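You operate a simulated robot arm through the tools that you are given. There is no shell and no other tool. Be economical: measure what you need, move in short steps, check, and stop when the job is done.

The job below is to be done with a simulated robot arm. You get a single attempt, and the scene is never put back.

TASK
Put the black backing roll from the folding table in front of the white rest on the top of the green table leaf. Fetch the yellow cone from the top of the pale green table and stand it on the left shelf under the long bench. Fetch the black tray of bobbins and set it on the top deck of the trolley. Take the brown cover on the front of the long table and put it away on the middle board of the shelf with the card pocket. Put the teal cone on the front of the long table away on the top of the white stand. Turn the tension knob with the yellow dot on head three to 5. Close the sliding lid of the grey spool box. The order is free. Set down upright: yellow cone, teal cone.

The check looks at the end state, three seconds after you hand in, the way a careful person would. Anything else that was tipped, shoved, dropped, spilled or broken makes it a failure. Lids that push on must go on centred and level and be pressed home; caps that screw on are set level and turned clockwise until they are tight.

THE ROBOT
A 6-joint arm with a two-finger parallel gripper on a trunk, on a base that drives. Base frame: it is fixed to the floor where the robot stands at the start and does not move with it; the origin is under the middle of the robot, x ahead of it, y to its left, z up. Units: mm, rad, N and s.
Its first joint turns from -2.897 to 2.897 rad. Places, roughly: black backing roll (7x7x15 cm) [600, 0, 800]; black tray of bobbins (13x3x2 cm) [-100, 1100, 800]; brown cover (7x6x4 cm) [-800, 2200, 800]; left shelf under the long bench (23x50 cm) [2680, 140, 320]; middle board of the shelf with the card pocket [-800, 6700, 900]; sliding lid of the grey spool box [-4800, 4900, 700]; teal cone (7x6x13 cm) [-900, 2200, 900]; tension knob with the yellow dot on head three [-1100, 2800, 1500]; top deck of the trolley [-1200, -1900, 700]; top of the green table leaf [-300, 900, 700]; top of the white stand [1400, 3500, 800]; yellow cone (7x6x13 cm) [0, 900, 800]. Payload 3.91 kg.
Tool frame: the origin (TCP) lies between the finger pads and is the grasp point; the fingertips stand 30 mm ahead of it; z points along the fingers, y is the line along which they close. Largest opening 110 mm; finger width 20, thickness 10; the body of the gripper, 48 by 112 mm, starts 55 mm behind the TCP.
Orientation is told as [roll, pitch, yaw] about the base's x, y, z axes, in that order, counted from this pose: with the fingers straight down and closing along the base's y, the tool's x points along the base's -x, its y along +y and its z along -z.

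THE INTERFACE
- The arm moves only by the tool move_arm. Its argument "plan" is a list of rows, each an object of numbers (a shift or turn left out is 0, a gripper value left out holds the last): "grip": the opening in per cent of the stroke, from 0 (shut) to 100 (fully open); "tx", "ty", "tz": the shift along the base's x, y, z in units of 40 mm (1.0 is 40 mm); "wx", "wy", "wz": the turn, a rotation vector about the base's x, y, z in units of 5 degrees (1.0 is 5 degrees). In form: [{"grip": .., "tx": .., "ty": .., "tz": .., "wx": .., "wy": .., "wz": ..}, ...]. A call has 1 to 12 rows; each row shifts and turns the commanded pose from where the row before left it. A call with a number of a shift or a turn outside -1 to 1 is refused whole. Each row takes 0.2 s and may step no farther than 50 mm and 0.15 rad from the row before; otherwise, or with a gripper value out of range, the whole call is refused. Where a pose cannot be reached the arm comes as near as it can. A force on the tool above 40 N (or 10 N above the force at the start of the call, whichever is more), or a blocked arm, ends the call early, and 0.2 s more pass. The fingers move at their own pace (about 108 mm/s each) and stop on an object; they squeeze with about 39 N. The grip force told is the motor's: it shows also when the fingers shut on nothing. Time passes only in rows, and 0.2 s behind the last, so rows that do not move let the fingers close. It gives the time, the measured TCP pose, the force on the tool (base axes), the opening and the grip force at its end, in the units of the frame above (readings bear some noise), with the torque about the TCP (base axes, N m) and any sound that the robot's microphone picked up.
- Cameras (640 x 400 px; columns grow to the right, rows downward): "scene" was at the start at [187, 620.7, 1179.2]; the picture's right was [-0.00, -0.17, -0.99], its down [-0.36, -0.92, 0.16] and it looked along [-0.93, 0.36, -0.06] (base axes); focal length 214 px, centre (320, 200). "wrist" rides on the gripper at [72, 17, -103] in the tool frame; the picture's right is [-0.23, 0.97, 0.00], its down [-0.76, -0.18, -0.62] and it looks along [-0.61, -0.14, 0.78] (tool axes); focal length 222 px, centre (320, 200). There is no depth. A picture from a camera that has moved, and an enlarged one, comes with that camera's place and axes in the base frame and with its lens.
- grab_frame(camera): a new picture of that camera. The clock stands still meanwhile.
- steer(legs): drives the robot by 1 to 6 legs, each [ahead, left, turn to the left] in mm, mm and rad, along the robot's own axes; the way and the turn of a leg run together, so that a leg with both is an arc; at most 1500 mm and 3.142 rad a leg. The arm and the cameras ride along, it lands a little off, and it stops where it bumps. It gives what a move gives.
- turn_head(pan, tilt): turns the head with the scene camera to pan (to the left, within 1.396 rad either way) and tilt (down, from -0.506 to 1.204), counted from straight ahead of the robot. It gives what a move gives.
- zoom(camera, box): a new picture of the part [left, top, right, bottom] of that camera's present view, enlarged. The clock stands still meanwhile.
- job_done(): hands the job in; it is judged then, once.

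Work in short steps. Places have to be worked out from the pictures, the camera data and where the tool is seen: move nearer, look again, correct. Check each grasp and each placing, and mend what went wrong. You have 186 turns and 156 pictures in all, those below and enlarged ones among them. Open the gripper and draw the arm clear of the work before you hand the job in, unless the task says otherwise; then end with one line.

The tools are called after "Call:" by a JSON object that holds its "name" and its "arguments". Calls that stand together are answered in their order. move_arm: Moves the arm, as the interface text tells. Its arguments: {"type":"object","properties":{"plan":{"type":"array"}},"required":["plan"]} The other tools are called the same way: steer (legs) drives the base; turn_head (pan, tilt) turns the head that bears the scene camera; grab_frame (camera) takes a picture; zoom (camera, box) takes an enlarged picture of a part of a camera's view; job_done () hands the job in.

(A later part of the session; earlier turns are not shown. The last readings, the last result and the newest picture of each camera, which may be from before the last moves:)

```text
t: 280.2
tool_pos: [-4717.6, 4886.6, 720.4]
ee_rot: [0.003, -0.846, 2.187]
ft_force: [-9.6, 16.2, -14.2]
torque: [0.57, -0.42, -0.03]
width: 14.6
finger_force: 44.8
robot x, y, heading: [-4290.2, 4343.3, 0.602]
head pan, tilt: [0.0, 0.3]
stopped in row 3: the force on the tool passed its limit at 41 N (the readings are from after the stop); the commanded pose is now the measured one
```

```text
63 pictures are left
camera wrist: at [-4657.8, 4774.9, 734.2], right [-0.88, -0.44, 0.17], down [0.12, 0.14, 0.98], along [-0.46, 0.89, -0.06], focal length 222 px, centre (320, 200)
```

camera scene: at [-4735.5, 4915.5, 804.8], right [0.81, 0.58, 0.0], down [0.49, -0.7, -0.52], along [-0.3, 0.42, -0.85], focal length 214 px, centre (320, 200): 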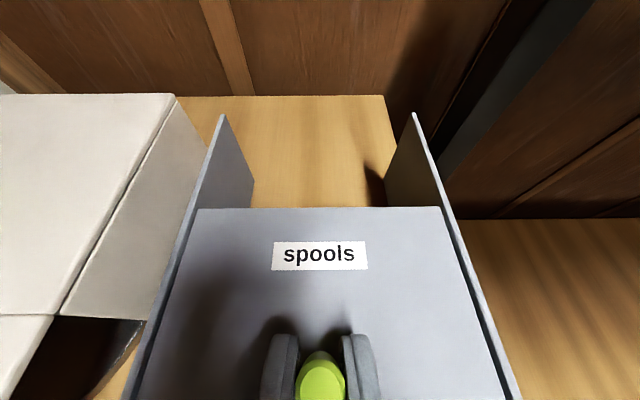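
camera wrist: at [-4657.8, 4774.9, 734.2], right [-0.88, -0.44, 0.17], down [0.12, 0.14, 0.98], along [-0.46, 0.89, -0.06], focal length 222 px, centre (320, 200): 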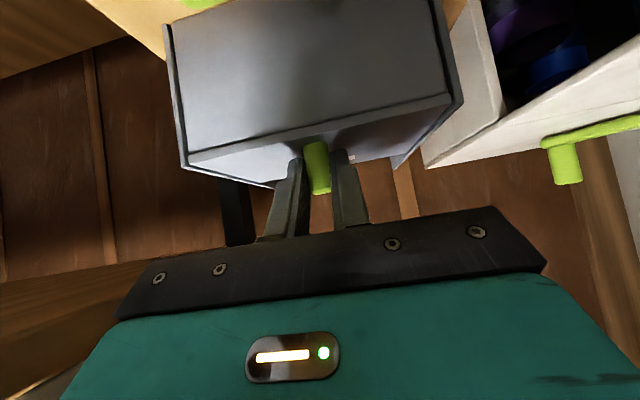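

It hit its stop; the wrist view shows the lid flush with the front. I release, rise off the peg and check.

Call:
{"name": "move_arm", "arguments": {"plan": [{"grip": 40}, {"grip": 40}, {"tx": 0.43, "ty": -0.6, "tz": 0.66}, {"tx": 0.43, "ty": -0.6, "tz": 0.66}, {"tx": 0.43, "ty": -0.6, "tz": 0.66}, {"tx": 0.43, "ty": -0.6, "tz": 0.66}, {"tz": 1}, {"tz": 1}, {"tz": 1}]}}

Call:
{"name": "zoom", "arguments": {"camera": "scene", "box": [200, 120, 440, 330]}}

```text
t: 282.2
tool_pos: [-4646.9, 4789.6, 949.0]
ee_rot: [0.004, -0.848, 2.187]
ft_force: [-0.1, -0.8, 0.2]
torque: [-0.01, -0.02, 0.03]
width: 44.1
finger_force: 0.0
robot x, y, heading: [-4284.9, 4347.0, 0.594]
head pan, tilt: [0.0, 0.3]
```

```text
1.90 times, centred on (320, 225) of scene
camera zoom: at [-4661.3, 4813.0, 1032.7], right [0.81, 0.58, 0.0], down [0.5, -0.7, -0.52], along [-0.3, 0.42, -0.85], focal length 408 px, centre (320, 152)
```

zoom: 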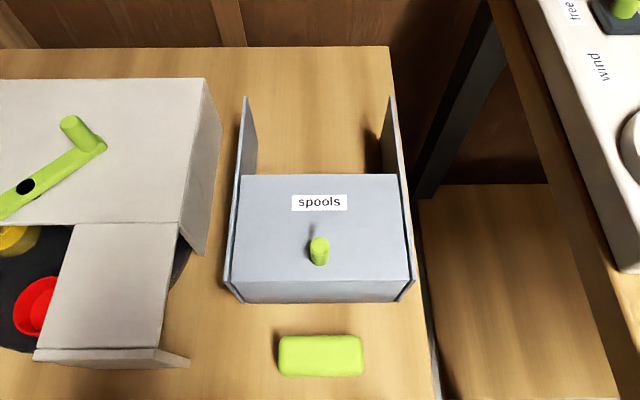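

The lid is closed. Now back to the teal cone at the long table's front corner.

Call:
{"name": "steer", "arguments": {"legs": [[334, -1359, 0], [0, 0, -1.567], [1147, 278, 0], [1147, 278, 0]]}}

Call:
{"name": "turn_head", "arguments": {"pan": 0, "tilt": 0}}

Call:
{"name": "grab_frame", "arguments": {"camera": "scene"}}

```text
t: 303.9
tool_pos: [-1171.6, 2087.8, 948.3]
ee_rot: [0.003, -0.847, 0.555]
ft_force: [-0.2, 1.0, -0.1]
torque: [0.0, 0.03, -0.03]
width: 44.1
finger_force: 0.2
robot x, y, heading: [-1633.1, 1750.5, -1.033]
head pan, tilt: [0.0, 0.3]
```

```text
t: 304.7
tool_pos: [-1171.9, 2087.9, 948.5]
ee_rot: [0.004, -0.846, 0.558]
ft_force: [0.8, 0.7, -0.3]
torque: [0.01, 0.0, -0.04]
width: 44.0
finger_force: 0.1
robot x, y, heading: [-1631.3, 1755.1, -1.032]
head pan, tilt: [0.0, 0.0]
```

```text
61 pictures are left
camera scene: at [-1133.2, 2110.9, 1055.7], right [0.53, -0.85, 0.0], down [-0.56, -0.35, -0.75], along [0.63, 0.4, -0.66], focal length 214 px, centre (320, 200)
```

scene: 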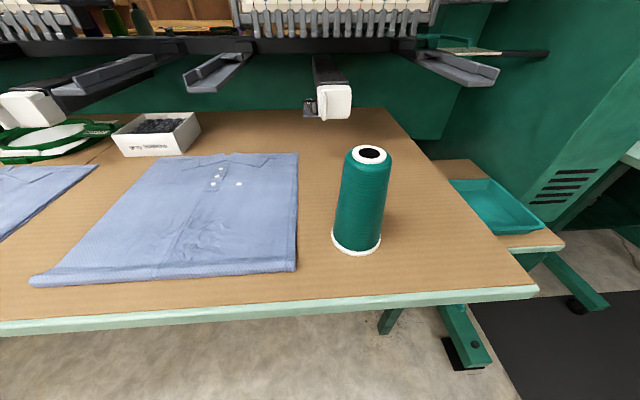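

The teal cone's axis is at (-945, 2170). I approach low on its body (about 38 mm above the base) and grip.

Call:
{"name": "move_arm", "arguments": {"plan": [{"grip": 85, "tx": 0.92, "ty": 0.2, "tz": -0.13}, {"tx": 0.92, "ty": 0.2, "tz": -0.13}, {"tx": 0.92, "ty": 0.2, "tz": -0.13}, {"tx": 0.92, "ty": 0.2, "tz": -0.13}, {"tx": 0.583, "ty": 0.367, "tz": -0.61}, {"tx": 0.583, "ty": 0.367, "tz": -0.61}]}}

Call:
{"name": "grab_frame", "arguments": {"camera": "wrist"}}

```text
t: 306.1
tool_pos: [-975.5, 2148.2, 878.4]
ee_rot: [0.006, -0.849, 0.556]
ft_force: [-0.2, 0.0, 0.5]
torque: [-0.01, -0.02, -0.01]
width: 93.4
finger_force: 0.0
robot x, y, heading: [-1635.3, 1756.6, -1.034]
head pan, tilt: [0.0, 0.0]
```

```text
60 pictures are left
camera wrist: at [-1091.0, 2096.2, 892.6], right [-0.39, 0.9, 0.17], down [0.13, -0.13, 0.98], along [0.91, 0.41, -0.06], focal length 222 px, centre (320, 200)
```

wrist: 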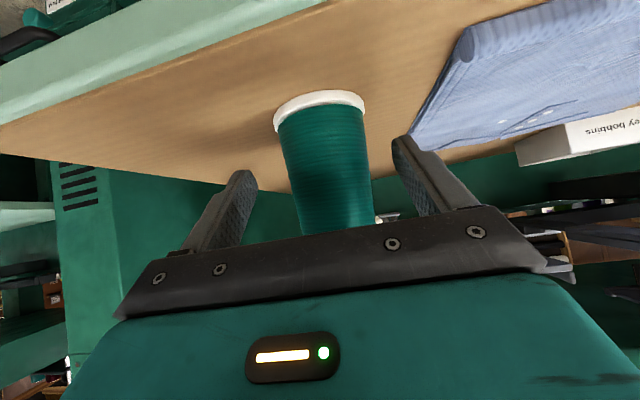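

Centred. I go the last stretch and close.

Call:
{"name": "move_arm", "arguments": {"plan": [{"tx": 0.5, "ty": 0.38, "tz": -0.58}, {"grip": 0}, {"grip": 0}, {"grip": 0}, {"grip": 0}]}}

Call:
{"name": "move_arm", "arguments": {"plan": [{"tz": 0.9}, {"tz": 0.9}, {"tx": -0.8, "ty": -0.5, "tz": 0.5}, {"tx": -0.8, "ty": -0.5, "tz": 0.5}, {"tx": -0.8, "ty": -0.5, "tz": 0.5}, {"tx": -0.8, "ty": -0.5, "tz": 0.5}, {"tx": -0.8, "ty": -0.5, "tz": 0.5}]}}

Call:
{"name": "grab_frame", "arguments": {"camera": "wrist"}}

```text
t: 307.3
tool_pos: [-956.2, 2164.2, 855.8]
ee_rot: [0.005, -0.849, 0.557]
ft_force: [2.1, -0.1, 4.1]
torque: [0.16, -0.25, -0.04]
width: 64.6
finger_force: 39.1
robot x, y, heading: [-1634.6, 1755.1, -1.032]
head pan, tilt: [0.0, 0.0]
```

```text
t: 308.9
tool_pos: [-1120.5, 2065.7, 1024.3]
ee_rot: [0.003, -0.846, 0.559]
ft_force: [0.7, 0.0, -2.8]
torque: [0.0, 0.02, 0.02]
width: 64.7
finger_force: 38.9
robot x, y, heading: [-1632.3, 1757.9, -1.033]
head pan, tilt: [0.0, 0.0]
```

```text
59 pictures are left
camera wrist: at [-1234.5, 2013.5, 1039.0], right [-0.39, 0.9, 0.17], down [0.13, -0.13, 0.98], along [0.91, 0.41, -0.06], focal length 222 px, centre (320, 200)
```

wrist: 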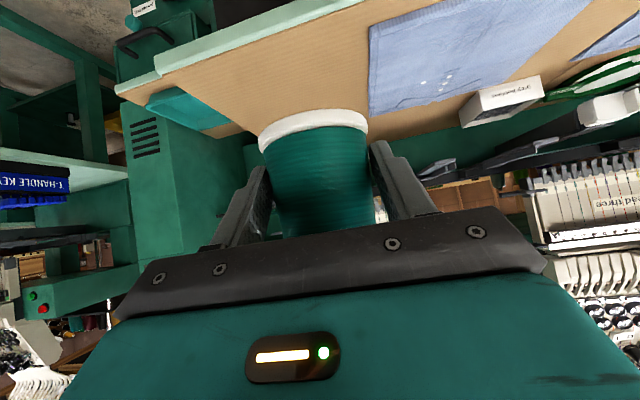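

Held firmly at 64.6 mm. I drive the known route back round the north end of the table.

Call:
{"name": "steer", "arguments": {"legs": [[-1056, -88, 0], [-1056, -88, 0], [-1056, -88, 0]]}}

```text
t: 324.4
tool_pos: [-2964.5, 4643.2, 1025.7]
ee_rot: [0.004, -0.847, 0.561]
ft_force: [0.1, -0.8, -2.1]
torque: [-0.03, 0.01, -0.01]
width: 64.6
finger_force: 39.4
robot x, y, heading: [-3482.8, 4332.8, -1.031]
head pan, tilt: [0.0, 0.0]
```

Call:
{"name": "move_arm", "arguments": {"plan": [{"tz": 1}, {"tz": 1}]}}

Call:
{"name": "steer", "arguments": {"legs": [[-578, 612, 0], [-124, 1315, 0]]}}

Call:
{"name": "turn_head", "arguments": {"pan": -1.0, "tilt": -0.45}}

Call:
{"name": "grab_frame", "arguments": {"camera": "scene"}}

```text
t: 325.1
tool_pos: [-2962.5, 4643.1, 1106.8]
ee_rot: [0.004, -0.846, 0.559]
ft_force: [0.1, 0.5, -1.1]
torque: [-0.02, 0.0, 0.02]
width: 64.6
finger_force: 38.9
robot x, y, heading: [-3478.7, 4330.5, -1.032]
head pan, tilt: [0.0, 0.0]
```

```text
t: 336.1
tool_pos: [-1591.0, 6247.1, 1107.5]
ee_rot: [0.003, -0.848, 0.546]
ft_force: [-0.3, 0.6, -1.4]
torque: [-0.01, 0.02, -0.01]
width: 64.5
finger_force: 38.7
robot x, y, heading: [-2114.7, 5944.4, -1.039]
head pan, tilt: [0.0, 0.0]
```

```text
t: 337.3
tool_pos: [-1590.7, 6247.2, 1107.4]
ee_rot: [0.004, -0.846, 0.545]
ft_force: [-0.1, 0.2, -1.4]
torque: [-0.01, 0.01, -0.03]
width: 64.2
finger_force: 38.8
robot x, y, heading: [-2112.0, 5944.2, -1.042]
head pan, tilt: [-1.0, -0.45]
```

```text
58 pictures are left
camera scene: at [-1534.2, 6211.9, 1276.4], right [-0.25, -0.79, 0.56], down [-0.17, -0.53, -0.83], along [0.95, -0.31, 0.0], focal length 214 px, centre (320, 200)
```

scene: 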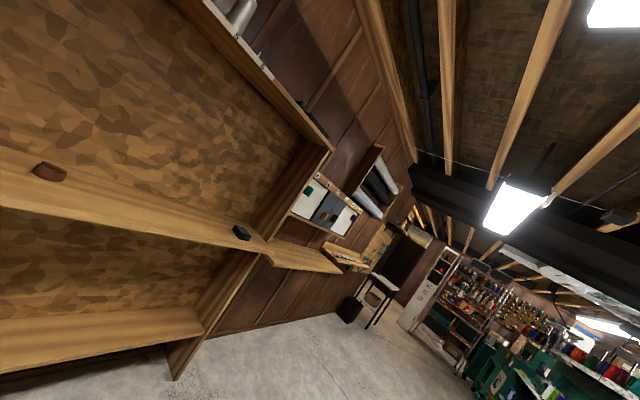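

The white-topped stand is visible down the corridor behind the machine. I look at the right side of the corridor too.

Call:
{"name": "turn_head", "arguments": {"pan": -1.39, "tilt": 0}}

Call:
{"name": "grab_frame", "arguments": {"camera": "scene"}}

```text
t: 338.2
tool_pos: [-1590.8, 6247.1, 1107.4]
ee_rot: [0.004, -0.847, 0.544]
ft_force: [-0.2, 0.2, -1.3]
torque: [-0.03, 0.0, 0.02]
width: 64.5
finger_force: 38.7
robot x, y, heading: [-2114.3, 5949.0, -1.044]
head pan, tilt: [-1.389, 0.0]
```

```text
57 pictures are left
camera scene: at [-1553.4, 6165.6, 1263.3], right [-0.53, -0.54, 0.65], down [-0.57, -0.34, -0.75], along [0.63, -0.77, -0.12], focal length 214 px, centre (320, 200)
```

scene: 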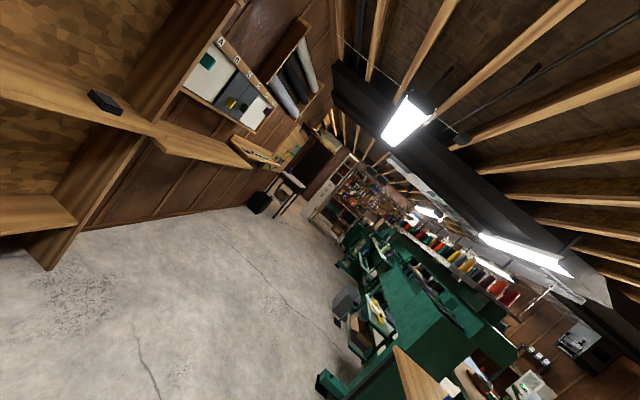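

The corridor is about 1.7 m wide and free. I drive along it toward the white stand.

Call:
{"name": "steer", "arguments": {"legs": [[1338, 321, 0], [1338, 321, 0], [1100, 264, 0]]}}

Call:
{"name": "turn_head", "arguments": {"pan": -0.5, "tilt": -0.3}}

Call:
{"name": "grab_frame", "arguments": {"camera": "scene"}}

```text
t: 357.1
tool_pos: [1039.4, 3304.0, 1106.7]
ee_rot: [0.004, -0.846, 0.495]
ft_force: [0.3, -0.4, -1.5]
torque: [0.0, 0.02, 0.0]
width: 64.0
finger_force: 38.5
robot x, y, heading: [503.3, 3026.9, -1.094]
head pan, tilt: [-1.389, 0.0]
```

```text
t: 358.3
tool_pos: [1039.8, 3303.9, 1107.6]
ee_rot: [0.004, -0.845, 0.496]
ft_force: [-0.8, 0.4, -1.1]
torque: [0.0, 0.02, 0.0]
width: 64.1
finger_force: 38.7
robot x, y, heading: [508.1, 3030.2, -1.098]
head pan, tilt: [-0.499, -0.3]
```

```text
56 pictures are left
camera scene: at [1097.6, 3292.4, 1247.6], right [0.1, -0.94, 0.31], down [-0.32, -0.33, -0.89], along [0.94, -0.01, -0.34], focal length 214 px, centre (320, 200)
```

scene: 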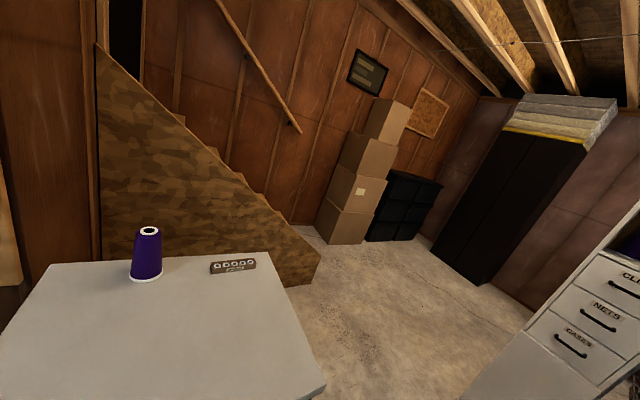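

The white stand's top (z≈780) holds a purple cone and a strip; its front half is free. I move closer and bring the teal cone over about (1340, 3400).

Call:
{"name": "steer", "arguments": {"legs": [[0, 150, 0]]}}

Call:
{"name": "move_arm", "arguments": {"plan": [{"tx": 0.975, "ty": 0.13}, {"tx": 0.975, "ty": 0.13}, {"tx": 0.975, "ty": 0.13}, {"tx": 0.975, "ty": 0.13}, {"tz": -1}, {"tz": -1}, {"tz": -1}, {"tz": -1}]}}

Call:
{"name": "turn_head", "arguments": {"pan": 0, "tilt": 0.1}}

Call:
{"name": "grab_frame", "arguments": {"camera": "scene"}}

Call:
{"name": "grab_frame", "arguments": {"camera": "wrist"}}

```text
t: 359.6
tool_pos: [1171.2, 3370.8, 1106.7]
ee_rot: [0.004, -0.846, 0.494]
ft_force: [0.1, 0.7, -0.8]
torque: [-0.04, 0.04, 0.01]
width: 63.9
finger_force: 38.3
robot x, y, heading: [634.7, 3096.6, -1.094]
head pan, tilt: [-0.499, -0.3]
```

```text
t: 361.4
tool_pos: [1323.7, 3392.7, 945.3]
ee_rot: [0.004, -0.849, 0.494]
ft_force: [-0.3, 0.0, -0.6]
torque: [0.0, 0.05, 0.03]
width: 64.0
finger_force: 38.3
robot x, y, heading: [637.5, 3096.5, -1.102]
head pan, tilt: [-0.499, -0.3]
```

```text
t: 362.4
tool_pos: [1324.4, 3391.9, 946.0]
ee_rot: [0.001, -0.847, 0.494]
ft_force: [-1.1, -0.7, -1.4]
torque: [0.01, 0.02, 0.04]
width: 64.4
finger_force: 39.2
robot x, y, heading: [635.5, 3095.0, -1.093]
head pan, tilt: [0.0, 0.099]
```

```text
55 pictures are left
camera scene: at [1362.7, 3411.0, 1048.8], right [0.46, -0.89, 0.02], down [-0.62, -0.33, -0.71], along [0.64, 0.32, -0.7], focal length 214 px, centre (320, 200)
```

scene: 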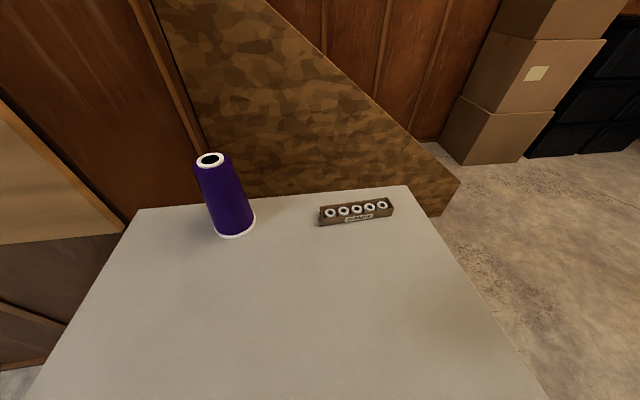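

```text
54 pictures are left
camera wrist: at [1206.0, 3349.0, 959.2], right [-0.33, 0.93, 0.17], down [0.12, -0.14, 0.98], along [0.94, 0.35, -0.06], focal length 222 px, centre (320, 200)
```

wrist: 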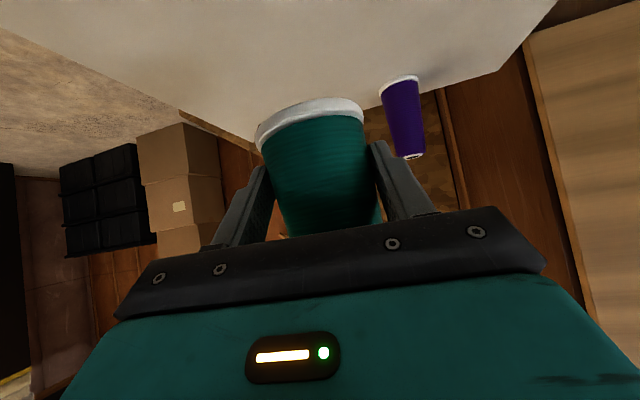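

The spot is inside the stand top. I move 35 mm further in, then lower carefully to contact.

Call:
{"name": "move_arm", "arguments": {"plan": [{"tx": 0.8, "ty": 0.4}, {"tz": -0.8}, {"tz": -0.8}, {"tz": -0.5}, {"tz": -0.2}, {"tz": -0.15}, {"tz": -0.15}, {"tz": -0.15}, {"tz": -0.15}, {"tz": -0.15}, {"tz": -0.15}]}}

```text
t: 364.8
tool_pos: [1358.7, 3407.5, 819.1]
ee_rot: [0.003, -0.846, 0.494]
ft_force: [0.0, 0.0, -1.2]
torque: [0.0, -0.04, 0.03]
width: 63.3
finger_force: 39.4
robot x, y, heading: [636.4, 3094.7, -1.099]
head pan, tilt: [0.0, 0.099]
```

Call:
{"name": "move_arm", "arguments": {"plan": [{"tz": -0.12}, {"tz": -0.12}, {"tz": -0.12}, {"tz": -0.12}, {"tz": -0.12}, {"tz": -0.12}, {"tz": -0.12}, {"tz": -0.12}]}}

Call:
{"name": "grab_frame", "arguments": {"camera": "wrist"}}

```text
t: 365.9
tool_pos: [1359.3, 3408.7, 802.6]
ee_rot: [0.005, -0.857, 0.492]
ft_force: [1.8, 1.0, 11.0]
torque: [0.43, -0.03, -0.02]
width: 63.2
finger_force: 38.5
robot x, y, heading: [633.0, 3098.5, -1.098]
head pan, tilt: [0.0, 0.099]
stopped in row 5: the force on the tool passed its limit at 45 N (the readings are from after the stop); the commanded pose is now the measured one
```

```text
53 pictures are left
camera wrist: at [1241.4, 3363.7, 815.8], right [-0.33, 0.93, 0.18], down [0.11, -0.15, 0.98], along [0.94, 0.35, -0.05], focal length 222 px, centre (320, 200)
```

wrist: 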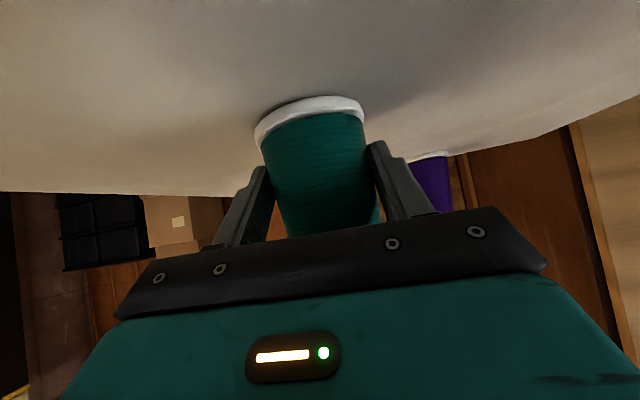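

Contact. I open and back out along the tool axis.

Call:
{"name": "move_arm", "arguments": {"plan": [{"tz": -0.02, "grip": 70}, {"grip": 90}, {"grip": 90}, {"grip": 90}, {"tx": -0.66, "ty": -0.36, "tz": 0.66}, {"tx": -0.66, "ty": -0.36, "tz": 0.66}, {"tx": -0.66, "ty": -0.36, "tz": 0.66}, {"tx": -0.66, "ty": -0.36, "tz": 0.66}, {"tx": -0.8, "ty": -0.4, "tz": 0.4}, {"tx": -0.8, "ty": -0.4, "tz": 0.4}, {"tx": -0.8, "ty": -0.4, "tz": 0.4}]}}

Call:
{"name": "turn_head", "arguments": {"pan": 0, "tilt": -0.1}}

Call:
{"name": "grab_frame", "arguments": {"camera": "scene"}}

```text
t: 368.3
tool_pos: [1157.6, 3301.6, 956.2]
ee_rot: [0.005, -0.854, 0.492]
ft_force: [0.4, -0.4, -0.6]
torque: [-0.01, 0.0, 0.01]
width: 99.1
finger_force: 0.0
robot x, y, heading: [639.3, 3091.2, -1.095]
head pan, tilt: [0.0, 0.099]
```

```text
t: 369.1
tool_pos: [1159.5, 3301.4, 955.5]
ee_rot: [0.007, -0.854, 0.493]
ft_force: [-0.2, 0.1, -0.2]
torque: [-0.02, 0.0, 0.01]
width: 99.0
finger_force: 0.0
robot x, y, heading: [634.3, 3091.8, -1.1]
head pan, tilt: [0.0, -0.099]
```

```text
52 pictures are left
camera scene: at [1200.8, 3323.5, 1072.7], right [0.48, -0.88, 0.0], down [-0.51, -0.27, -0.82], along [0.72, 0.39, -0.58], focal length 214 px, centre (320, 200)
```

scene: 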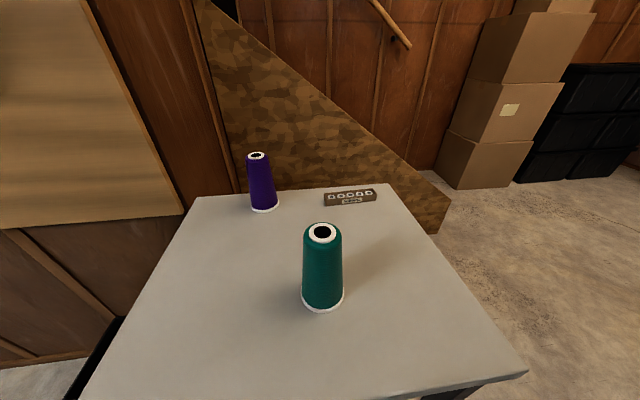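

The teal cone stands upright on the white stand. Now for the yellow cone; I turn the robot to look south for the bench and any shorter gap.

Call:
{"name": "steer", "arguments": {"legs": [[0, 0, -1.9]]}}

Call:
{"name": "turn_head", "arguments": {"pan": -0.3, "tilt": -0.5}}

Call:
{"name": "grab_frame", "arguments": {"camera": "scene"}}

```text
t: 374.0
tool_pos: [673.8, 2533.6, 956.5]
ee_rot: [0.006, -0.853, -1.385]
ft_force: [0.2, -0.8, 0.4]
torque: [-0.01, 0.01, 0.0]
width: 99.1
finger_force: 0.1
robot x, y, heading: [637.9, 3092.9, -2.977]
head pan, tilt: [0.0, -0.099]
```

```text
t: 374.8
tool_pos: [673.8, 2533.0, 956.9]
ee_rot: [0.004, -0.852, -1.385]
ft_force: [-0.3, 0.0, -1.0]
torque: [0.0, 0.03, 0.03]
width: 99.2
finger_force: 0.1
robot x, y, heading: [640.4, 3094.0, -2.976]
head pan, tilt: [-0.3, -0.499]
```

```text
51 pictures are left
camera scene: at [664.9, 2481.8, 1111.3], right [-0.98, 0.04, 0.19], down [-0.18, 0.2, -0.96], along [-0.07, -0.98, -0.19], focal length 214 px, centre (320, 200)
```

scene: 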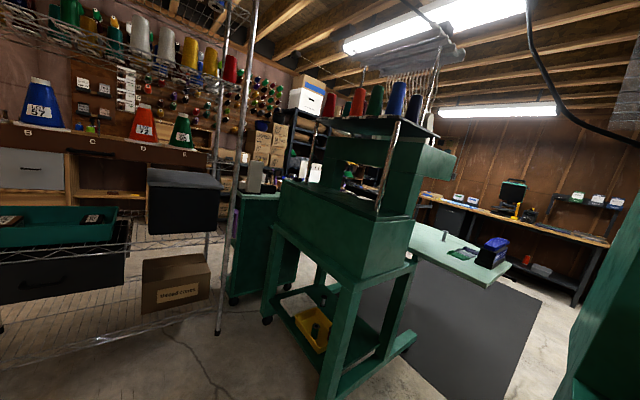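

There is a gap between the single-head's stand and the multi-head's end column. I measure it with a view turned further right and down.

Call:
{"name": "turn_head", "arguments": {"pan": -0.8, "tilt": -0.15}}

Call:
{"name": "grab_frame", "arguments": {"camera": "scene"}}

```text
t: 375.8
tool_pos: [674.4, 2532.6, 957.1]
ee_rot: [0.006, -0.853, -1.385]
ft_force: [-0.4, -0.3, -0.4]
torque: [0.04, 0.0, -0.01]
width: 99.2
finger_force: 0.1
robot x, y, heading: [635.3, 3096.5, -2.974]
head pan, tilt: [-0.799, -0.15]
```

```text
50 pictures are left
camera scene: at [620.4, 2494.7, 1094.1], right [-0.79, 0.4, 0.47], down [-0.21, 0.54, -0.81], along [-0.58, -0.74, -0.34], focal length 214 px, centre (320, 200)
```

scene: 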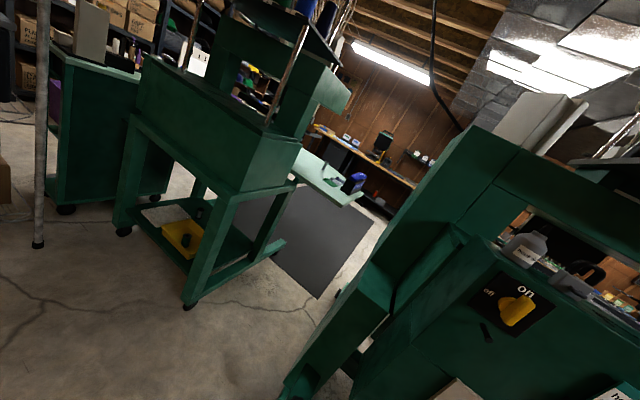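

That gap is under ~615 mm with the leaf jutting in: too tight, so I take the long way round. I drive back along the corridor and round the north end.

Call:
{"name": "steer", "arguments": {"legs": [[0, 0, 1.9], [-1272, -356, 0], [-1272, -356, 0], [-1272, -356, 0]]}}

```text
t: 395.9
tool_pos: [-1047.0, 5515.6, 956.9]
ee_rot: [0.007, -0.854, 0.625]
ft_force: [0.1, 0.3, 0.7]
torque: [0.02, -0.02, -0.01]
width: 99.1
finger_force: 0.2
robot x, y, heading: [-1538.4, 5237.4, -0.962]
head pan, tilt: [-0.799, -0.15]
stopped in leg 4: the robot was blocked; the commanded pose is now the measured one
```

The base bumped something at (-1538, 5237), likely the wooden table at the machine's back corner. I look before moving off.

Call:
{"name": "turn_head", "arguments": {"pan": 1.39, "tilt": 0.2}}

Call:
{"name": "grab_frame", "arguments": {"camera": "scene"}}

```text
t: 397.9
tool_pos: [-1046.4, 5514.8, 956.5]
ee_rot: [0.005, -0.854, 0.625]
ft_force: [1.1, -0.1, -0.5]
torque: [-0.02, 0.01, -0.03]
width: 98.9
finger_force: 0.1
robot x, y, heading: [-1537.8, 5240.0, -0.962]
head pan, tilt: [1.389, 0.201]
```

```text
49 pictures are left
camera scene: at [-1119.3, 5573.9, 1098.5], right [0.7, 0.29, -0.65], down [-0.43, -0.55, -0.72], along [-0.57, 0.78, -0.26], focal length 214 px, centre (320, 200)
```

scene: 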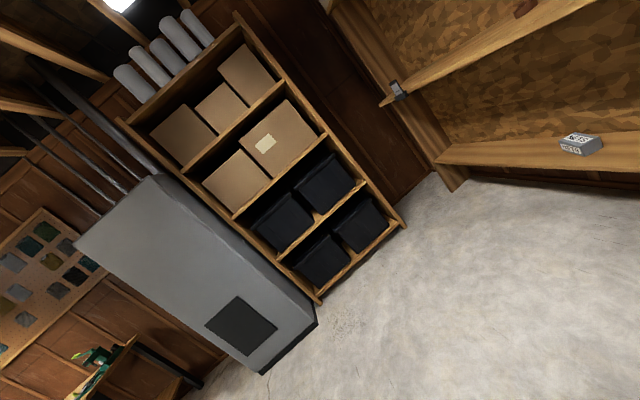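

I move away toward the wall side, then round the north end on the proven line.

Call:
{"name": "steer", "arguments": {"legs": [[0, 300, 0], [-944, -326, 0]]}}

Call:
{"name": "turn_head", "arguments": {"pan": -1.39, "tilt": 0.3}}

Call:
{"name": "grab_frame", "arguments": {"camera": "scene"}}

```text
t: 404.7
tool_pos: [-1623.3, 6265.5, 956.3]
ee_rot: [0.005, -0.854, 0.624]
ft_force: [-0.7, -0.4, 0.2]
torque: [0.02, 0.0, -0.03]
width: 99.1
finger_force: 0.0
robot x, y, heading: [-2113.5, 5996.3, -0.96]
head pan, tilt: [1.389, 0.201]
```

```text
t: 407.1
tool_pos: [-1623.9, 6264.9, 956.1]
ee_rot: [0.005, -0.854, 0.626]
ft_force: [1.0, -0.1, -0.4]
torque: [0.0, 0.01, -0.02]
width: 99.2
finger_force: 0.1
robot x, y, heading: [-2114.3, 5986.0, -0.965]
head pan, tilt: [-1.389, 0.3]
```

```text
48 pictures are left
camera scene: at [-1592.9, 6173.0, 1090.8], right [-0.49, -0.58, 0.65], down [-0.71, -0.16, -0.68], along [0.5, -0.8, -0.34], focal length 214 px, centre (320, 200)
```

scene: 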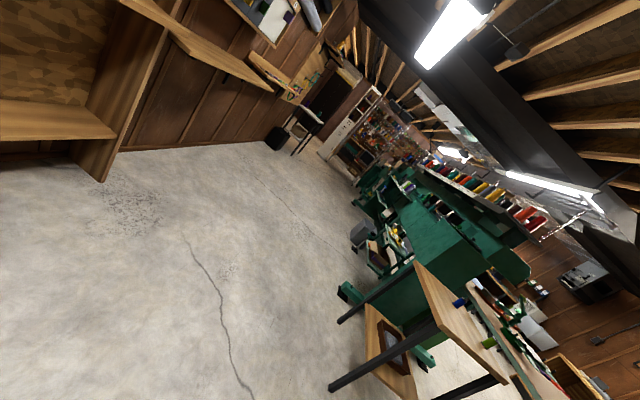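

The wooden table looks untouched. I continue round the end and down the front side.

Call:
{"name": "steer", "arguments": {"legs": [[36, -1410, 0], [532, -652, 0], [1116, -55, 0], [1116, -55, 0], [1116, -55, 0]]}}

```text
t: 434.3
tool_pos: [-1240.8, 1727.7, 956.1]
ee_rot: [0.006, -0.853, 0.614]
ft_force: [-0.4, -0.8, -0.5]
torque: [0.02, -0.01, 0.03]
width: 99.0
finger_force: 0.1
robot x, y, heading: [-1733.6, 1457.4, -0.973]
head pan, tilt: [-1.389, 0.3]
```

Call:
{"name": "move_arm", "arguments": {"plan": [{"tz": 1}, {"tz": 1}]}}

Call:
{"name": "steer", "arguments": {"legs": [[930, 204, 0], [930, 204, 0], [0, 0, 0.49]]}}

Call:
{"name": "turn_head", "arguments": {"pan": 0, "tilt": 0.1}}

Call:
{"name": "grab_frame", "arguments": {"camera": "scene"}}

```text
t: 434.9
tool_pos: [-1239.2, 1729.0, 1038.5]
ee_rot: [0.005, -0.853, 0.614]
ft_force: [0.0, -0.7, -0.1]
torque: [0.0, 0.04, 0.02]
width: 98.9
finger_force: 0.1
robot x, y, heading: [-1736.1, 1452.8, -0.973]
head pan, tilt: [-1.389, 0.3]
```

```text
t: 445.9
tool_pos: [-29.6, 596.9, 1039.1]
ee_rot: [0.006, -0.854, 1.083]
ft_force: [-0.3, -0.5, -0.1]
torque: [-0.01, -0.02, 0.02]
width: 99.0
finger_force: 0.1
robot x, y, heading: [-353.0, 132.0, -0.505]
head pan, tilt: [-1.389, 0.3]
```

```text
t: 447.4
tool_pos: [-32.5, 598.9, 1039.0]
ee_rot: [0.001, -0.855, 1.087]
ft_force: [-0.1, -0.1, 0.1]
torque: [-0.01, -0.01, -0.01]
width: 98.9
finger_force: 0.1
robot x, y, heading: [-348.2, 135.0, -0.506]
head pan, tilt: [0.0, 0.099]
```

```text
47 pictures are left
camera scene: at [-13.2, 633.3, 1139.8], right [0.89, -0.46, 0.0], down [-0.34, -0.64, -0.69], along [0.32, 0.61, -0.73], focal length 214 px, centre (320, 200)
```

scene: 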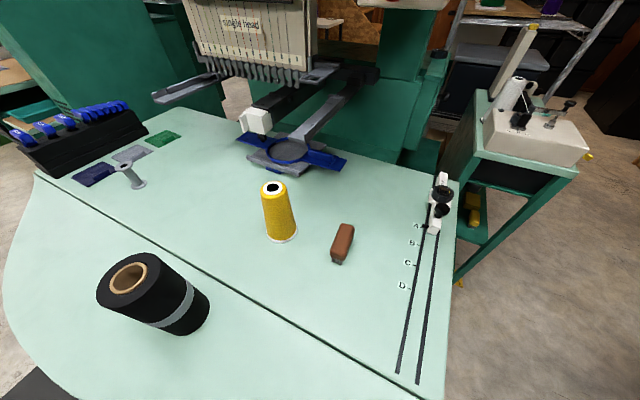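

The yellow cone stands at (39, 915). I come in low along the pitched axis.

Call:
{"name": "move_arm", "arguments": {"plan": [{"grip": 85, "tx": 0.093, "ty": 0.83, "tz": -0.65}, {"tx": 0.093, "ty": 0.83, "tz": -0.65}, {"tx": 0.093, "ty": 0.83, "tz": -0.65}, {"tx": 0.093, "ty": 0.83, "tz": -0.65}, {"tx": 0.093, "ty": 0.83, "tz": -0.65}, {"tx": 0.093, "ty": 0.83, "tz": -0.65}, {"tx": 0.093, "ty": 0.83, "tz": -0.65}, {"tx": 0.325, "ty": 0.61, "tz": -0.6}, {"tx": 0.325, "ty": 0.61, "tz": -0.6}]}}

Call:
{"name": "grab_frame", "arguments": {"camera": "wrist"}}

```text
t: 449.4
tool_pos: [17.8, 883.6, 810.6]
ee_rot: [0.003, -0.855, 1.089]
ft_force: [0.2, -0.5, 0.5]
torque: [0.03, 0.02, 0.02]
width: 93.1
finger_force: 0.1
robot x, y, heading: [-355.6, 132.2, -0.505]
head pan, tilt: [0.0, 0.099]
```

```text
46 pictures are left
camera wrist: at [-54.8, 779.9, 824.5], right [-0.79, 0.58, 0.17], down [0.17, -0.06, 0.98], along [0.58, 0.81, -0.05], focal length 222 px, centre (320, 200)
```

wrist: 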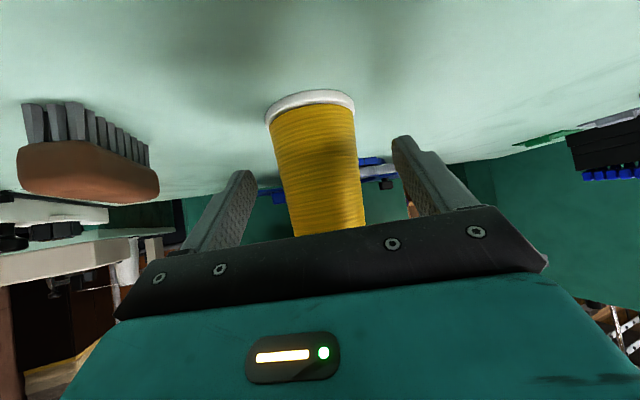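

Centred; last stretch, close, lift and draw back.

Call:
{"name": "move_arm", "arguments": {"plan": [{"tx": 0.38, "ty": 0.5, "tz": -0.6}, {"grip": 0}, {"grip": 0}, {"grip": 0}, {"grip": 0}]}}

Call:
{"name": "move_arm", "arguments": {"plan": [{"tz": 0.9}, {"tz": 0.9}, {"tz": 0.9}, {"tz": 0.9}, {"tz": 0.9}, {"tz": 0.9}, {"tx": -0.45, "ty": -0.85, "tz": 0.2}, {"tx": -0.45, "ty": -0.85, "tz": 0.2}, {"tx": -0.45, "ty": -0.85, "tz": 0.2}, {"tx": -0.45, "ty": -0.85, "tz": 0.2}, {"tx": -0.45, "ty": -0.85, "tz": 0.2}, {"tx": -0.45, "ty": -0.85, "tz": 0.2}]}}

Call:
{"name": "grab_frame", "arguments": {"camera": "wrist"}}

```text
t: 450.1
tool_pos: [30.8, 907.4, 791.8]
ee_rot: [-0.002, -0.864, 1.091]
ft_force: [1.9, 2.2, 5.5]
torque: [0.25, -0.28, 0.06]
width: 64.8
finger_force: 39.4
robot x, y, heading: [-354.4, 132.8, -0.504]
head pan, tilt: [0.0, 0.099]
stopped in row 3: the force on the tool passed its limit at 42 N (the readings are from after the stop); the commanded pose is now the measured one
```

```text
t: 452.6
tool_pos: [-76.7, 702.4, 1052.0]
ee_rot: [-0.004, -0.86, 1.094]
ft_force: [-0.3, 0.5, -1.4]
torque: [-0.02, 0.02, -0.01]
width: 64.5
finger_force: 38.9
robot x, y, heading: [-350.0, 130.2, -0.506]
head pan, tilt: [0.0, 0.099]
```

```text
45 pictures are left
camera wrist: at [-149.0, 598.3, 1064.5], right [-0.8, 0.58, 0.17], down [0.17, -0.06, 0.98], along [0.58, 0.81, -0.05], focal length 222 px, centre (320, 200)
```

wrist: 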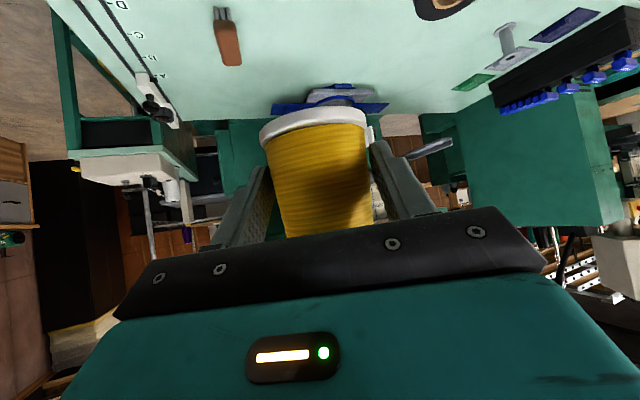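

Yellow cone held (64.5 mm). I draw it in a little and drive the long way round: first leg to the front of the long table.

Call:
{"name": "move_arm", "arguments": {"plan": [{"tx": -0.43, "ty": -0.9}, {"tx": -0.43, "ty": -0.9}, {"tx": -0.43, "ty": -0.9, "tz": 0.5}, {"tz": 0.5}]}}

Call:
{"name": "steer", "arguments": {"legs": [[-927, 245, 0], [-927, 245, 0], [0, 0, -0.467], [-1122, 60, 0], [-1122, 60, 0], [-1122, 60, 0]]}}

```text
t: 453.6
tool_pos: [-128.7, 593.7, 1095.0]
ee_rot: [-0.003, -0.863, 1.092]
ft_force: [0.3, -0.4, -0.9]
torque: [-0.02, 0.01, 0.02]
width: 64.6
finger_force: 38.5
robot x, y, heading: [-350.5, 132.5, -0.5]
head pan, tilt: [0.0, 0.099]
```

```text
t: 480.5
tool_pos: [-2988.9, 4669.9, 1094.2]
ee_rot: [-0.006, -0.86, 0.601]
ft_force: [-0.4, -1.0, -2.0]
torque: [-0.04, 0.03, -0.02]
width: 64.2
finger_force: 39.4
robot x, y, heading: [-3404.5, 4361.5, -0.995]
head pan, tilt: [0.0, 0.099]
```

On track. I continue round the north end and along the corridor, keeping clear of the wooden table's legs.

Call:
{"name": "steer", "arguments": {"legs": [[-623, 493, 0], [-42, 1470, 0]]}}

```text
t: 491.6
tool_pos: [-1753.8, 6323.3, 1093.9]
ee_rot: [-0.006, -0.86, 0.636]
ft_force: [0.9, 0.1, -1.3]
torque: [-0.04, 0.04, -0.04]
width: 64.1
finger_force: 39.1
robot x, y, heading: [-2159.2, 6004.2, -0.961]
head pan, tilt: [0.0, 0.099]
```

Call:
{"name": "steer", "arguments": {"legs": [[1208, 325, 0], [1368, 81, 0], [1368, 81, 0]]}}

Call:
{"name": "turn_head", "arguments": {"pan": -1.2, "tilt": -0.2}}

Call:
{"name": "grab_frame", "arguments": {"camera": "scene"}}

```text
t: 510.8
tool_pos: [996.4, 3491.1, 1093.2]
ee_rot: [-0.005, -0.863, 0.691]
ft_force: [0.3, -0.2, -1.6]
torque: [-0.02, 0.01, -0.02]
width: 63.8
finger_force: 38.7
robot x, y, heading: [610.4, 3153.5, -0.902]
head pan, tilt: [0.0, 0.099]
```

```text
t: 512.2
tool_pos: [995.9, 3489.3, 1092.6]
ee_rot: [-0.005, -0.861, 0.69]
ft_force: [0.5, -0.4, -1.7]
torque: [0.01, 0.01, 0.02]
width: 63.8
finger_force: 39.3
robot x, y, heading: [609.5, 3150.7, -0.906]
head pan, tilt: [-1.201, -0.201]
```

```text
44 pictures are left
camera scene: at [1052.1, 3435.4, 1253.9], right [-0.32, -0.73, 0.61], down [-0.33, -0.52, -0.79], along [0.89, -0.45, -0.08], focal length 214 px, centre (320, 200)
```

scene: 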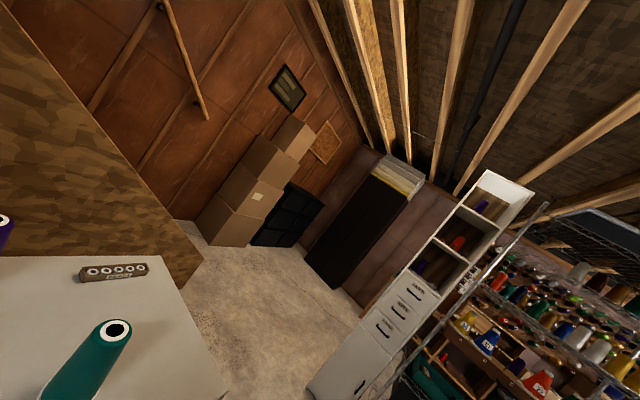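

The way past the stand and the white cabinet is wide. I turn so the arm points toward the bench, then go round the cabinet.

Call:
{"name": "steer", "arguments": {"legs": [[0, 0, -1.61], [-869, 999, 0], [-249, 1106, 0]]}}

Call:
{"name": "turn_head", "arguments": {"pan": -0.3, "tilt": -0.3}}

Call:
{"name": "grab_frame", "arguments": {"camera": "scene"}}

```text
t: 519.7
tool_pos: [1483.8, 2664.2, 1093.6]
ee_rot: [-0.005, -0.862, -0.816]
ft_force: [-0.4, 0.2, -1.5]
torque: [0.02, 0.03, 0.0]
width: 63.4
finger_force: 39.4
robot x, y, heading: [1121.9, 3028.3, -2.419]
head pan, tilt: [-1.201, -0.201]
stopped in leg 2: the robot was blocked; the commanded pose is now the measured one
```

```text
t: 520.9
tool_pos: [1483.6, 2663.6, 1092.7]
ee_rot: [-0.007, -0.86, -0.817]
ft_force: [0.3, 0.3, -1.7]
torque: [0.02, 0.02, -0.02]
width: 63.5
finger_force: 38.8
robot x, y, heading: [1121.6, 3025.1, -2.417]
head pan, tilt: [-0.3, -0.3]
```

```text
43 pictures are left
camera scene: at [1500.0, 2615.0, 1230.6], right [-0.85, -0.49, 0.2], down [-0.34, 0.24, -0.91], along [0.4, -0.84, -0.37], focal length 214 px, centre (320, 200)
```

scene: 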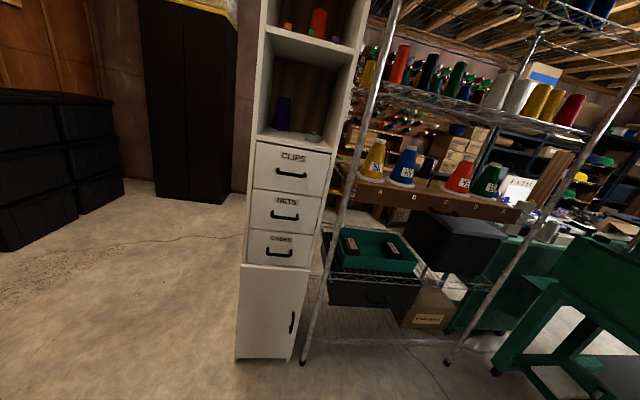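

The base bumped the stand's leg (my line cut its corner). I back off south and turn to check the teal cone on the stand.

Call:
{"name": "steer", "arguments": {"legs": [[265, 266, 0], [0, 0, 1.1]]}}

Call:
{"name": "turn_head", "arguments": {"pan": 0.7, "tilt": -0.2}}

Call:
{"name": "grab_frame", "arguments": {"camera": "scene"}}

```text
t: 526.2
tool_pos: [1573.7, 2813.7, 1092.9]
ee_rot: [-0.006, -0.863, 0.304]
ft_force: [0.4, 0.4, -2.2]
torque: [-0.02, 0.01, 0.01]
width: 63.2
finger_force: 39.2
robot x, y, heading: [1087.9, 2641.8, -1.292]
head pan, tilt: [-0.3, -0.3]
```

```text
t: 527.4
tool_pos: [1575.3, 2813.3, 1093.8]
ee_rot: [-0.006, -0.861, 0.305]
ft_force: [-0.1, 0.1, -0.8]
torque: [0.0, 0.05, -0.03]
width: 63.1
finger_force: 39.2
robot x, y, heading: [1087.5, 2647.3, -1.294]
head pan, tilt: [0.7, -0.201]
```

```text
42 pictures are left
camera scene: at [1590.9, 2874.7, 1231.7], right [0.69, -0.59, -0.42], down [-0.54, -0.03, -0.84], along [0.48, 0.81, -0.34], focal length 214 px, centre (320, 200)
```

scene: 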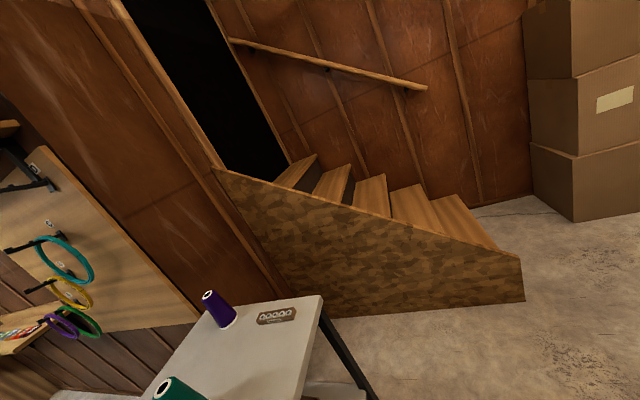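

The teal cone still stands and the stand is unmoved. I turn back and go on around the cabinet with more room.

Call:
{"name": "steer", "arguments": {"legs": [[0, 0, -1.1], [-960, 747, 0], [109, 853, 0]]}}

Call:
{"name": "turn_head", "arguments": {"pan": -0.7, "tilt": -0.2}}

Call:
{"name": "grab_frame", "arguments": {"camera": "scene"}}

```text
t: 540.6
tool_pos: [3212.7, 1729.2, 1092.8]
ee_rot: [-0.006, -0.861, -0.778]
ft_force: [-0.2, -0.2, -2.6]
torque: [0.0, 0.07, 0.0]
width: 62.7
finger_force: 39.2
robot x, y, heading: [2836.4, 2076.8, -2.37]
head pan, tilt: [0.7, -0.201]
```

```text
t: 542.1
tool_pos: [3211.0, 1728.5, 1092.8]
ee_rot: [-0.008, -0.859, -0.78]
ft_force: [0.4, 0.3, -1.8]
torque: [0.06, 0.02, -0.02]
width: 62.7
finger_force: 39.1
robot x, y, heading: [2839.0, 2078.5, -2.379]
head pan, tilt: [-0.7, -0.201]
```

```text
41 pictures are left
camera scene: at [3199.5, 1668.7, 1232.0], right [-0.88, -0.2, 0.42], down [-0.46, 0.28, -0.84], along [0.05, -0.94, -0.34], focal length 214 px, centre (320, 200)
```

scene: 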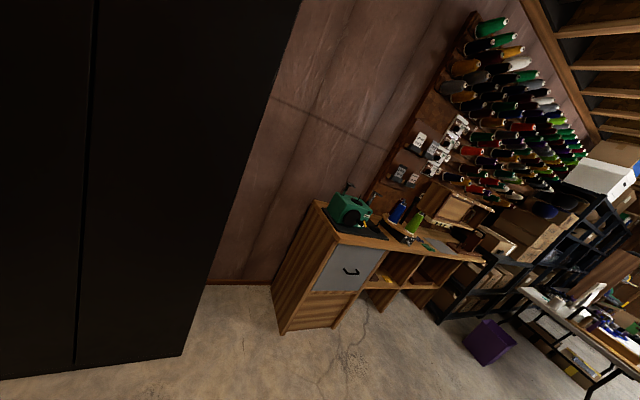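

The bench is visible; its left open shelf is just right of the drawer unit. I drive to stand before it.

Call:
{"name": "steer", "arguments": {"legs": [[571, 323, 0], [662, 141, 0], [0, 0, -0.1]]}}

Call:
{"name": "turn_head", "arguments": {"pan": 0, "tilt": 0}}

Call:
{"name": "grab_frame", "arguments": {"camera": "scene"}}

```text
t: 549.6
tool_pos: [2638.3, 500.7, 1092.7]
ee_rot: [-0.003, -0.861, -0.838]
ft_force: [0.5, 0.2, -1.7]
torque: [0.0, -0.01, 0.0]
width: 62.3
finger_force: 38.9
robot x, y, heading: [2282.0, 871.0, -2.434]
head pan, tilt: [-0.7, -0.201]
```

```text
t: 550.7
tool_pos: [2636.8, 500.8, 1093.1]
ee_rot: [-0.006, -0.86, -0.838]
ft_force: [-0.1, -0.5, -1.4]
torque: [0.04, 0.02, -0.01]
width: 62.4
finger_force: 38.7
robot x, y, heading: [2282.7, 872.2, -2.436]
head pan, tilt: [0.0, 0.0]
```

```text
40 pictures are left
camera scene: at [2667.4, 470.5, 1201.5], right [-0.75, -0.67, 0.0], down [-0.44, 0.48, -0.76], along [0.5, -0.57, -0.65], focal length 214 px, centre (320, 200)
```

scene: 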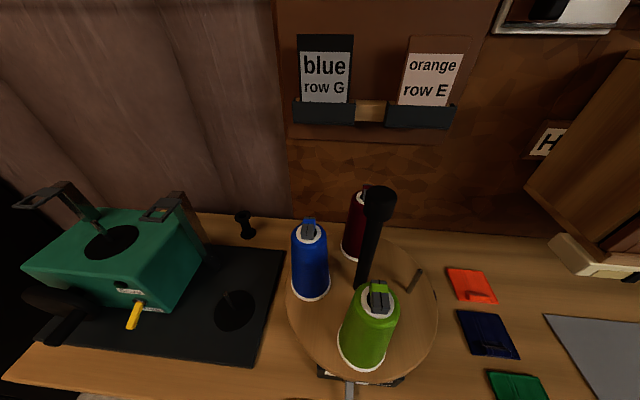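

I see the bench top; the shelf is below. I shift 200 mm along the bench and lower the arm in front of it to look into the left shelf.

Call:
{"name": "steer", "arguments": {"legs": [[200, -40, 0]]}}

Call:
{"name": "move_arm", "arguments": {"plan": [{"tz": -1}, {"tz": -1}, {"tz": -1}, {"tz": -1}, {"tz": -1}, {"tz": -1}, {"tz": -1}, {"tz": -1}, {"tz": -1}, {"tz": -1}, {"tz": -1}]}}

Call:
{"name": "turn_head", "arguments": {"pan": 0, "tilt": -0.4}}

Call:
{"name": "grab_frame", "arguments": {"camera": "scene"}}

```text
t: 552.4
tool_pos: [2456.0, 397.8, 1093.5]
ee_rot: [-0.006, -0.862, -0.832]
ft_force: [0.4, 0.6, -1.1]
torque: [0.01, -0.03, 0.0]
width: 62.1
finger_force: 39.7
robot x, y, heading: [2099.7, 767.1, -2.433]
head pan, tilt: [0.0, 0.0]
```

```text
t: 554.8
tool_pos: [2468.5, 385.0, 663.0]
ee_rot: [-0.004, -0.862, -0.833]
ft_force: [0.6, -0.6, -0.8]
torque: [0.04, 0.01, 0.01]
width: 62.3
finger_force: 38.8
out of reach, approached as far as the arm can: row 10, 11
robot x, y, heading: [2098.4, 766.5, -2.426]
head pan, tilt: [0.0, 0.0]
```

```text
t: 555.6
tool_pos: [2469.2, 384.8, 664.8]
ee_rot: [-0.006, -0.858, -0.833]
ft_force: [-0.3, 0.7, -3.4]
torque: [0.0, 0.02, -0.03]
width: 62.0
finger_force: 38.9
robot x, y, heading: [2093.2, 766.3, -2.43]
head pan, tilt: [0.0, -0.4]
```

```text
39 pictures are left
camera scene: at [2505.3, 348.3, 807.9], right [-0.74, -0.67, 0.0], down [-0.21, 0.23, -0.95], along [0.64, -0.71, -0.31], focal length 214 px, centre (320, 200)
```

scene: 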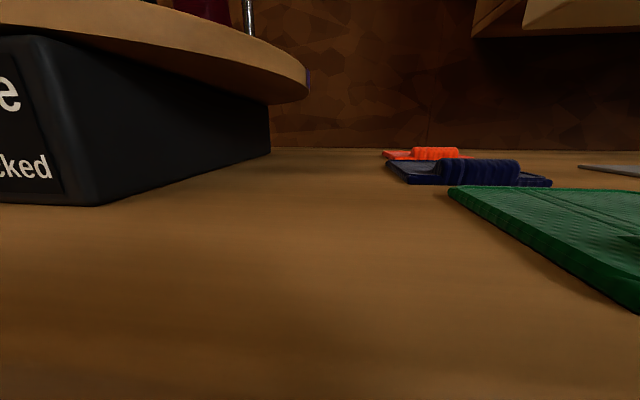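

The arm can't fold lower at this short radius. I back the robot off 110 mm and lower the arm further out.

Call:
{"name": "steer", "arguments": {"legs": [[0, -120, 0]]}}

Call:
{"name": "move_arm", "arguments": {"plan": [{"tx": 0.6, "ty": -0.7}, {"tx": 0.6, "ty": -0.7}, {"tx": 0.5, "ty": -0.55}, {"tz": -1}, {"tz": -1}, {"tz": -1}, {"tz": -1}, {"tz": -1}, {"tz": -0.5}]}}

Call:
{"name": "turn_head", "arguments": {"pan": 0, "tilt": -0.3}}

Call:
{"name": "grab_frame", "arguments": {"camera": "scene"}}

```text
t: 556.9
tool_pos: [2391.0, 475.5, 664.0]
ee_rot: [-0.004, -0.859, -0.834]
ft_force: [0.1, 0.3, -1.4]
torque: [0.0, 0.04, 0.04]
width: 61.8
finger_force: 39.0
robot x, y, heading: [2021.9, 854.7, -2.432]
head pan, tilt: [0.0, -0.4]
```

```text
t: 558.9
tool_pos: [2476.7, 395.3, 465.5]
ee_rot: [-0.06, -0.849, -0.789]
ft_force: [0.4, -0.7, -0.6]
torque: [0.02, 0.02, -0.01]
width: 61.6
finger_force: 39.4
out of reach, approached as far as the arm can: row 6, 7, 8, 9
robot x, y, heading: [2020.7, 856.0, -2.424]
head pan, tilt: [0.0, -0.4]
```

```text
t: 559.5
tool_pos: [2476.4, 395.9, 466.2]
ee_rot: [-0.058, -0.851, -0.791]
ft_force: [-0.2, -0.4, -1.2]
torque: [0.0, 0.05, -0.01]
width: 61.6
finger_force: 39.3
robot x, y, heading: [2019.4, 857.0, -2.433]
head pan, tilt: [0.0, -0.3]
```

```text
38 pictures are left
camera scene: at [2515.8, 362.3, 600.5], right [-0.74, -0.67, 0.04], down [-0.3, 0.28, -0.91], along [0.6, -0.69, -0.41], focal length 214 px, centre (320, 200)
```

scene: 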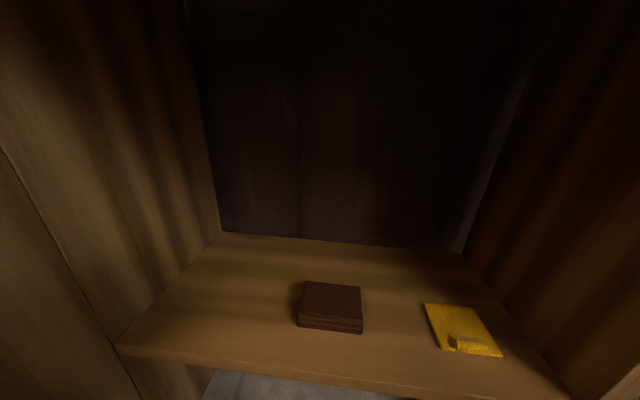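

The shelf board (z≈320) has a book and a yellow pack; the left part is free at about (2783, 243). I re-position the robot square to that spot.

Call:
{"name": "steer", "arguments": {"legs": [[-214, 102, 0], [0, 0, -0.11]]}}

Call:
{"name": "move_arm", "arguments": {"plan": [{"tz": 0.2}, {}]}}

Call:
{"name": "grab_frame", "arguments": {"camera": "scene"}}

```text
t: 561.9
tool_pos: [2654.7, 416.0, 466.1]
ee_rot: [-0.059, -0.85, -0.901]
ft_force: [0.0, 0.5, -1.9]
torque: [0.02, 0.01, -0.02]
width: 61.3
finger_force: 38.9
robot x, y, heading: [2251.0, 920.7, -2.54]
head pan, tilt: [0.0, -0.3]
```

```text
t: 562.5
tool_pos: [2655.0, 415.4, 473.2]
ee_rot: [-0.061, -0.849, -0.901]
ft_force: [0.7, -0.3, -1.9]
torque: [0.02, 0.01, 0.05]
width: 61.3
finger_force: 38.5
robot x, y, heading: [2250.5, 926.1, -2.542]
head pan, tilt: [0.0, -0.3]
```

```text
37 pictures are left
camera scene: at [2690.5, 378.5, 607.8], right [-0.81, -0.58, 0.04], down [-0.27, 0.31, -0.91], along [0.52, -0.75, -0.41], focal length 214 px, centre (320, 200)
```

scene: 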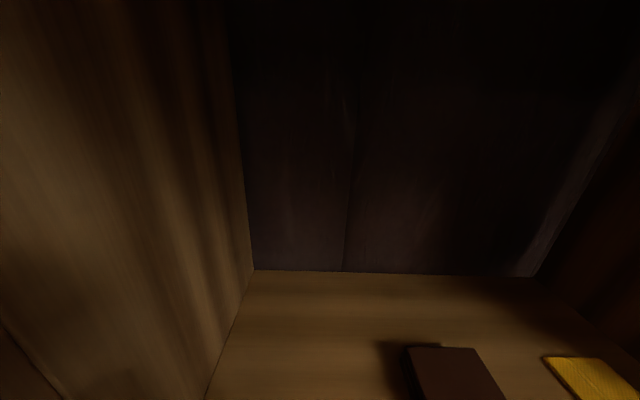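

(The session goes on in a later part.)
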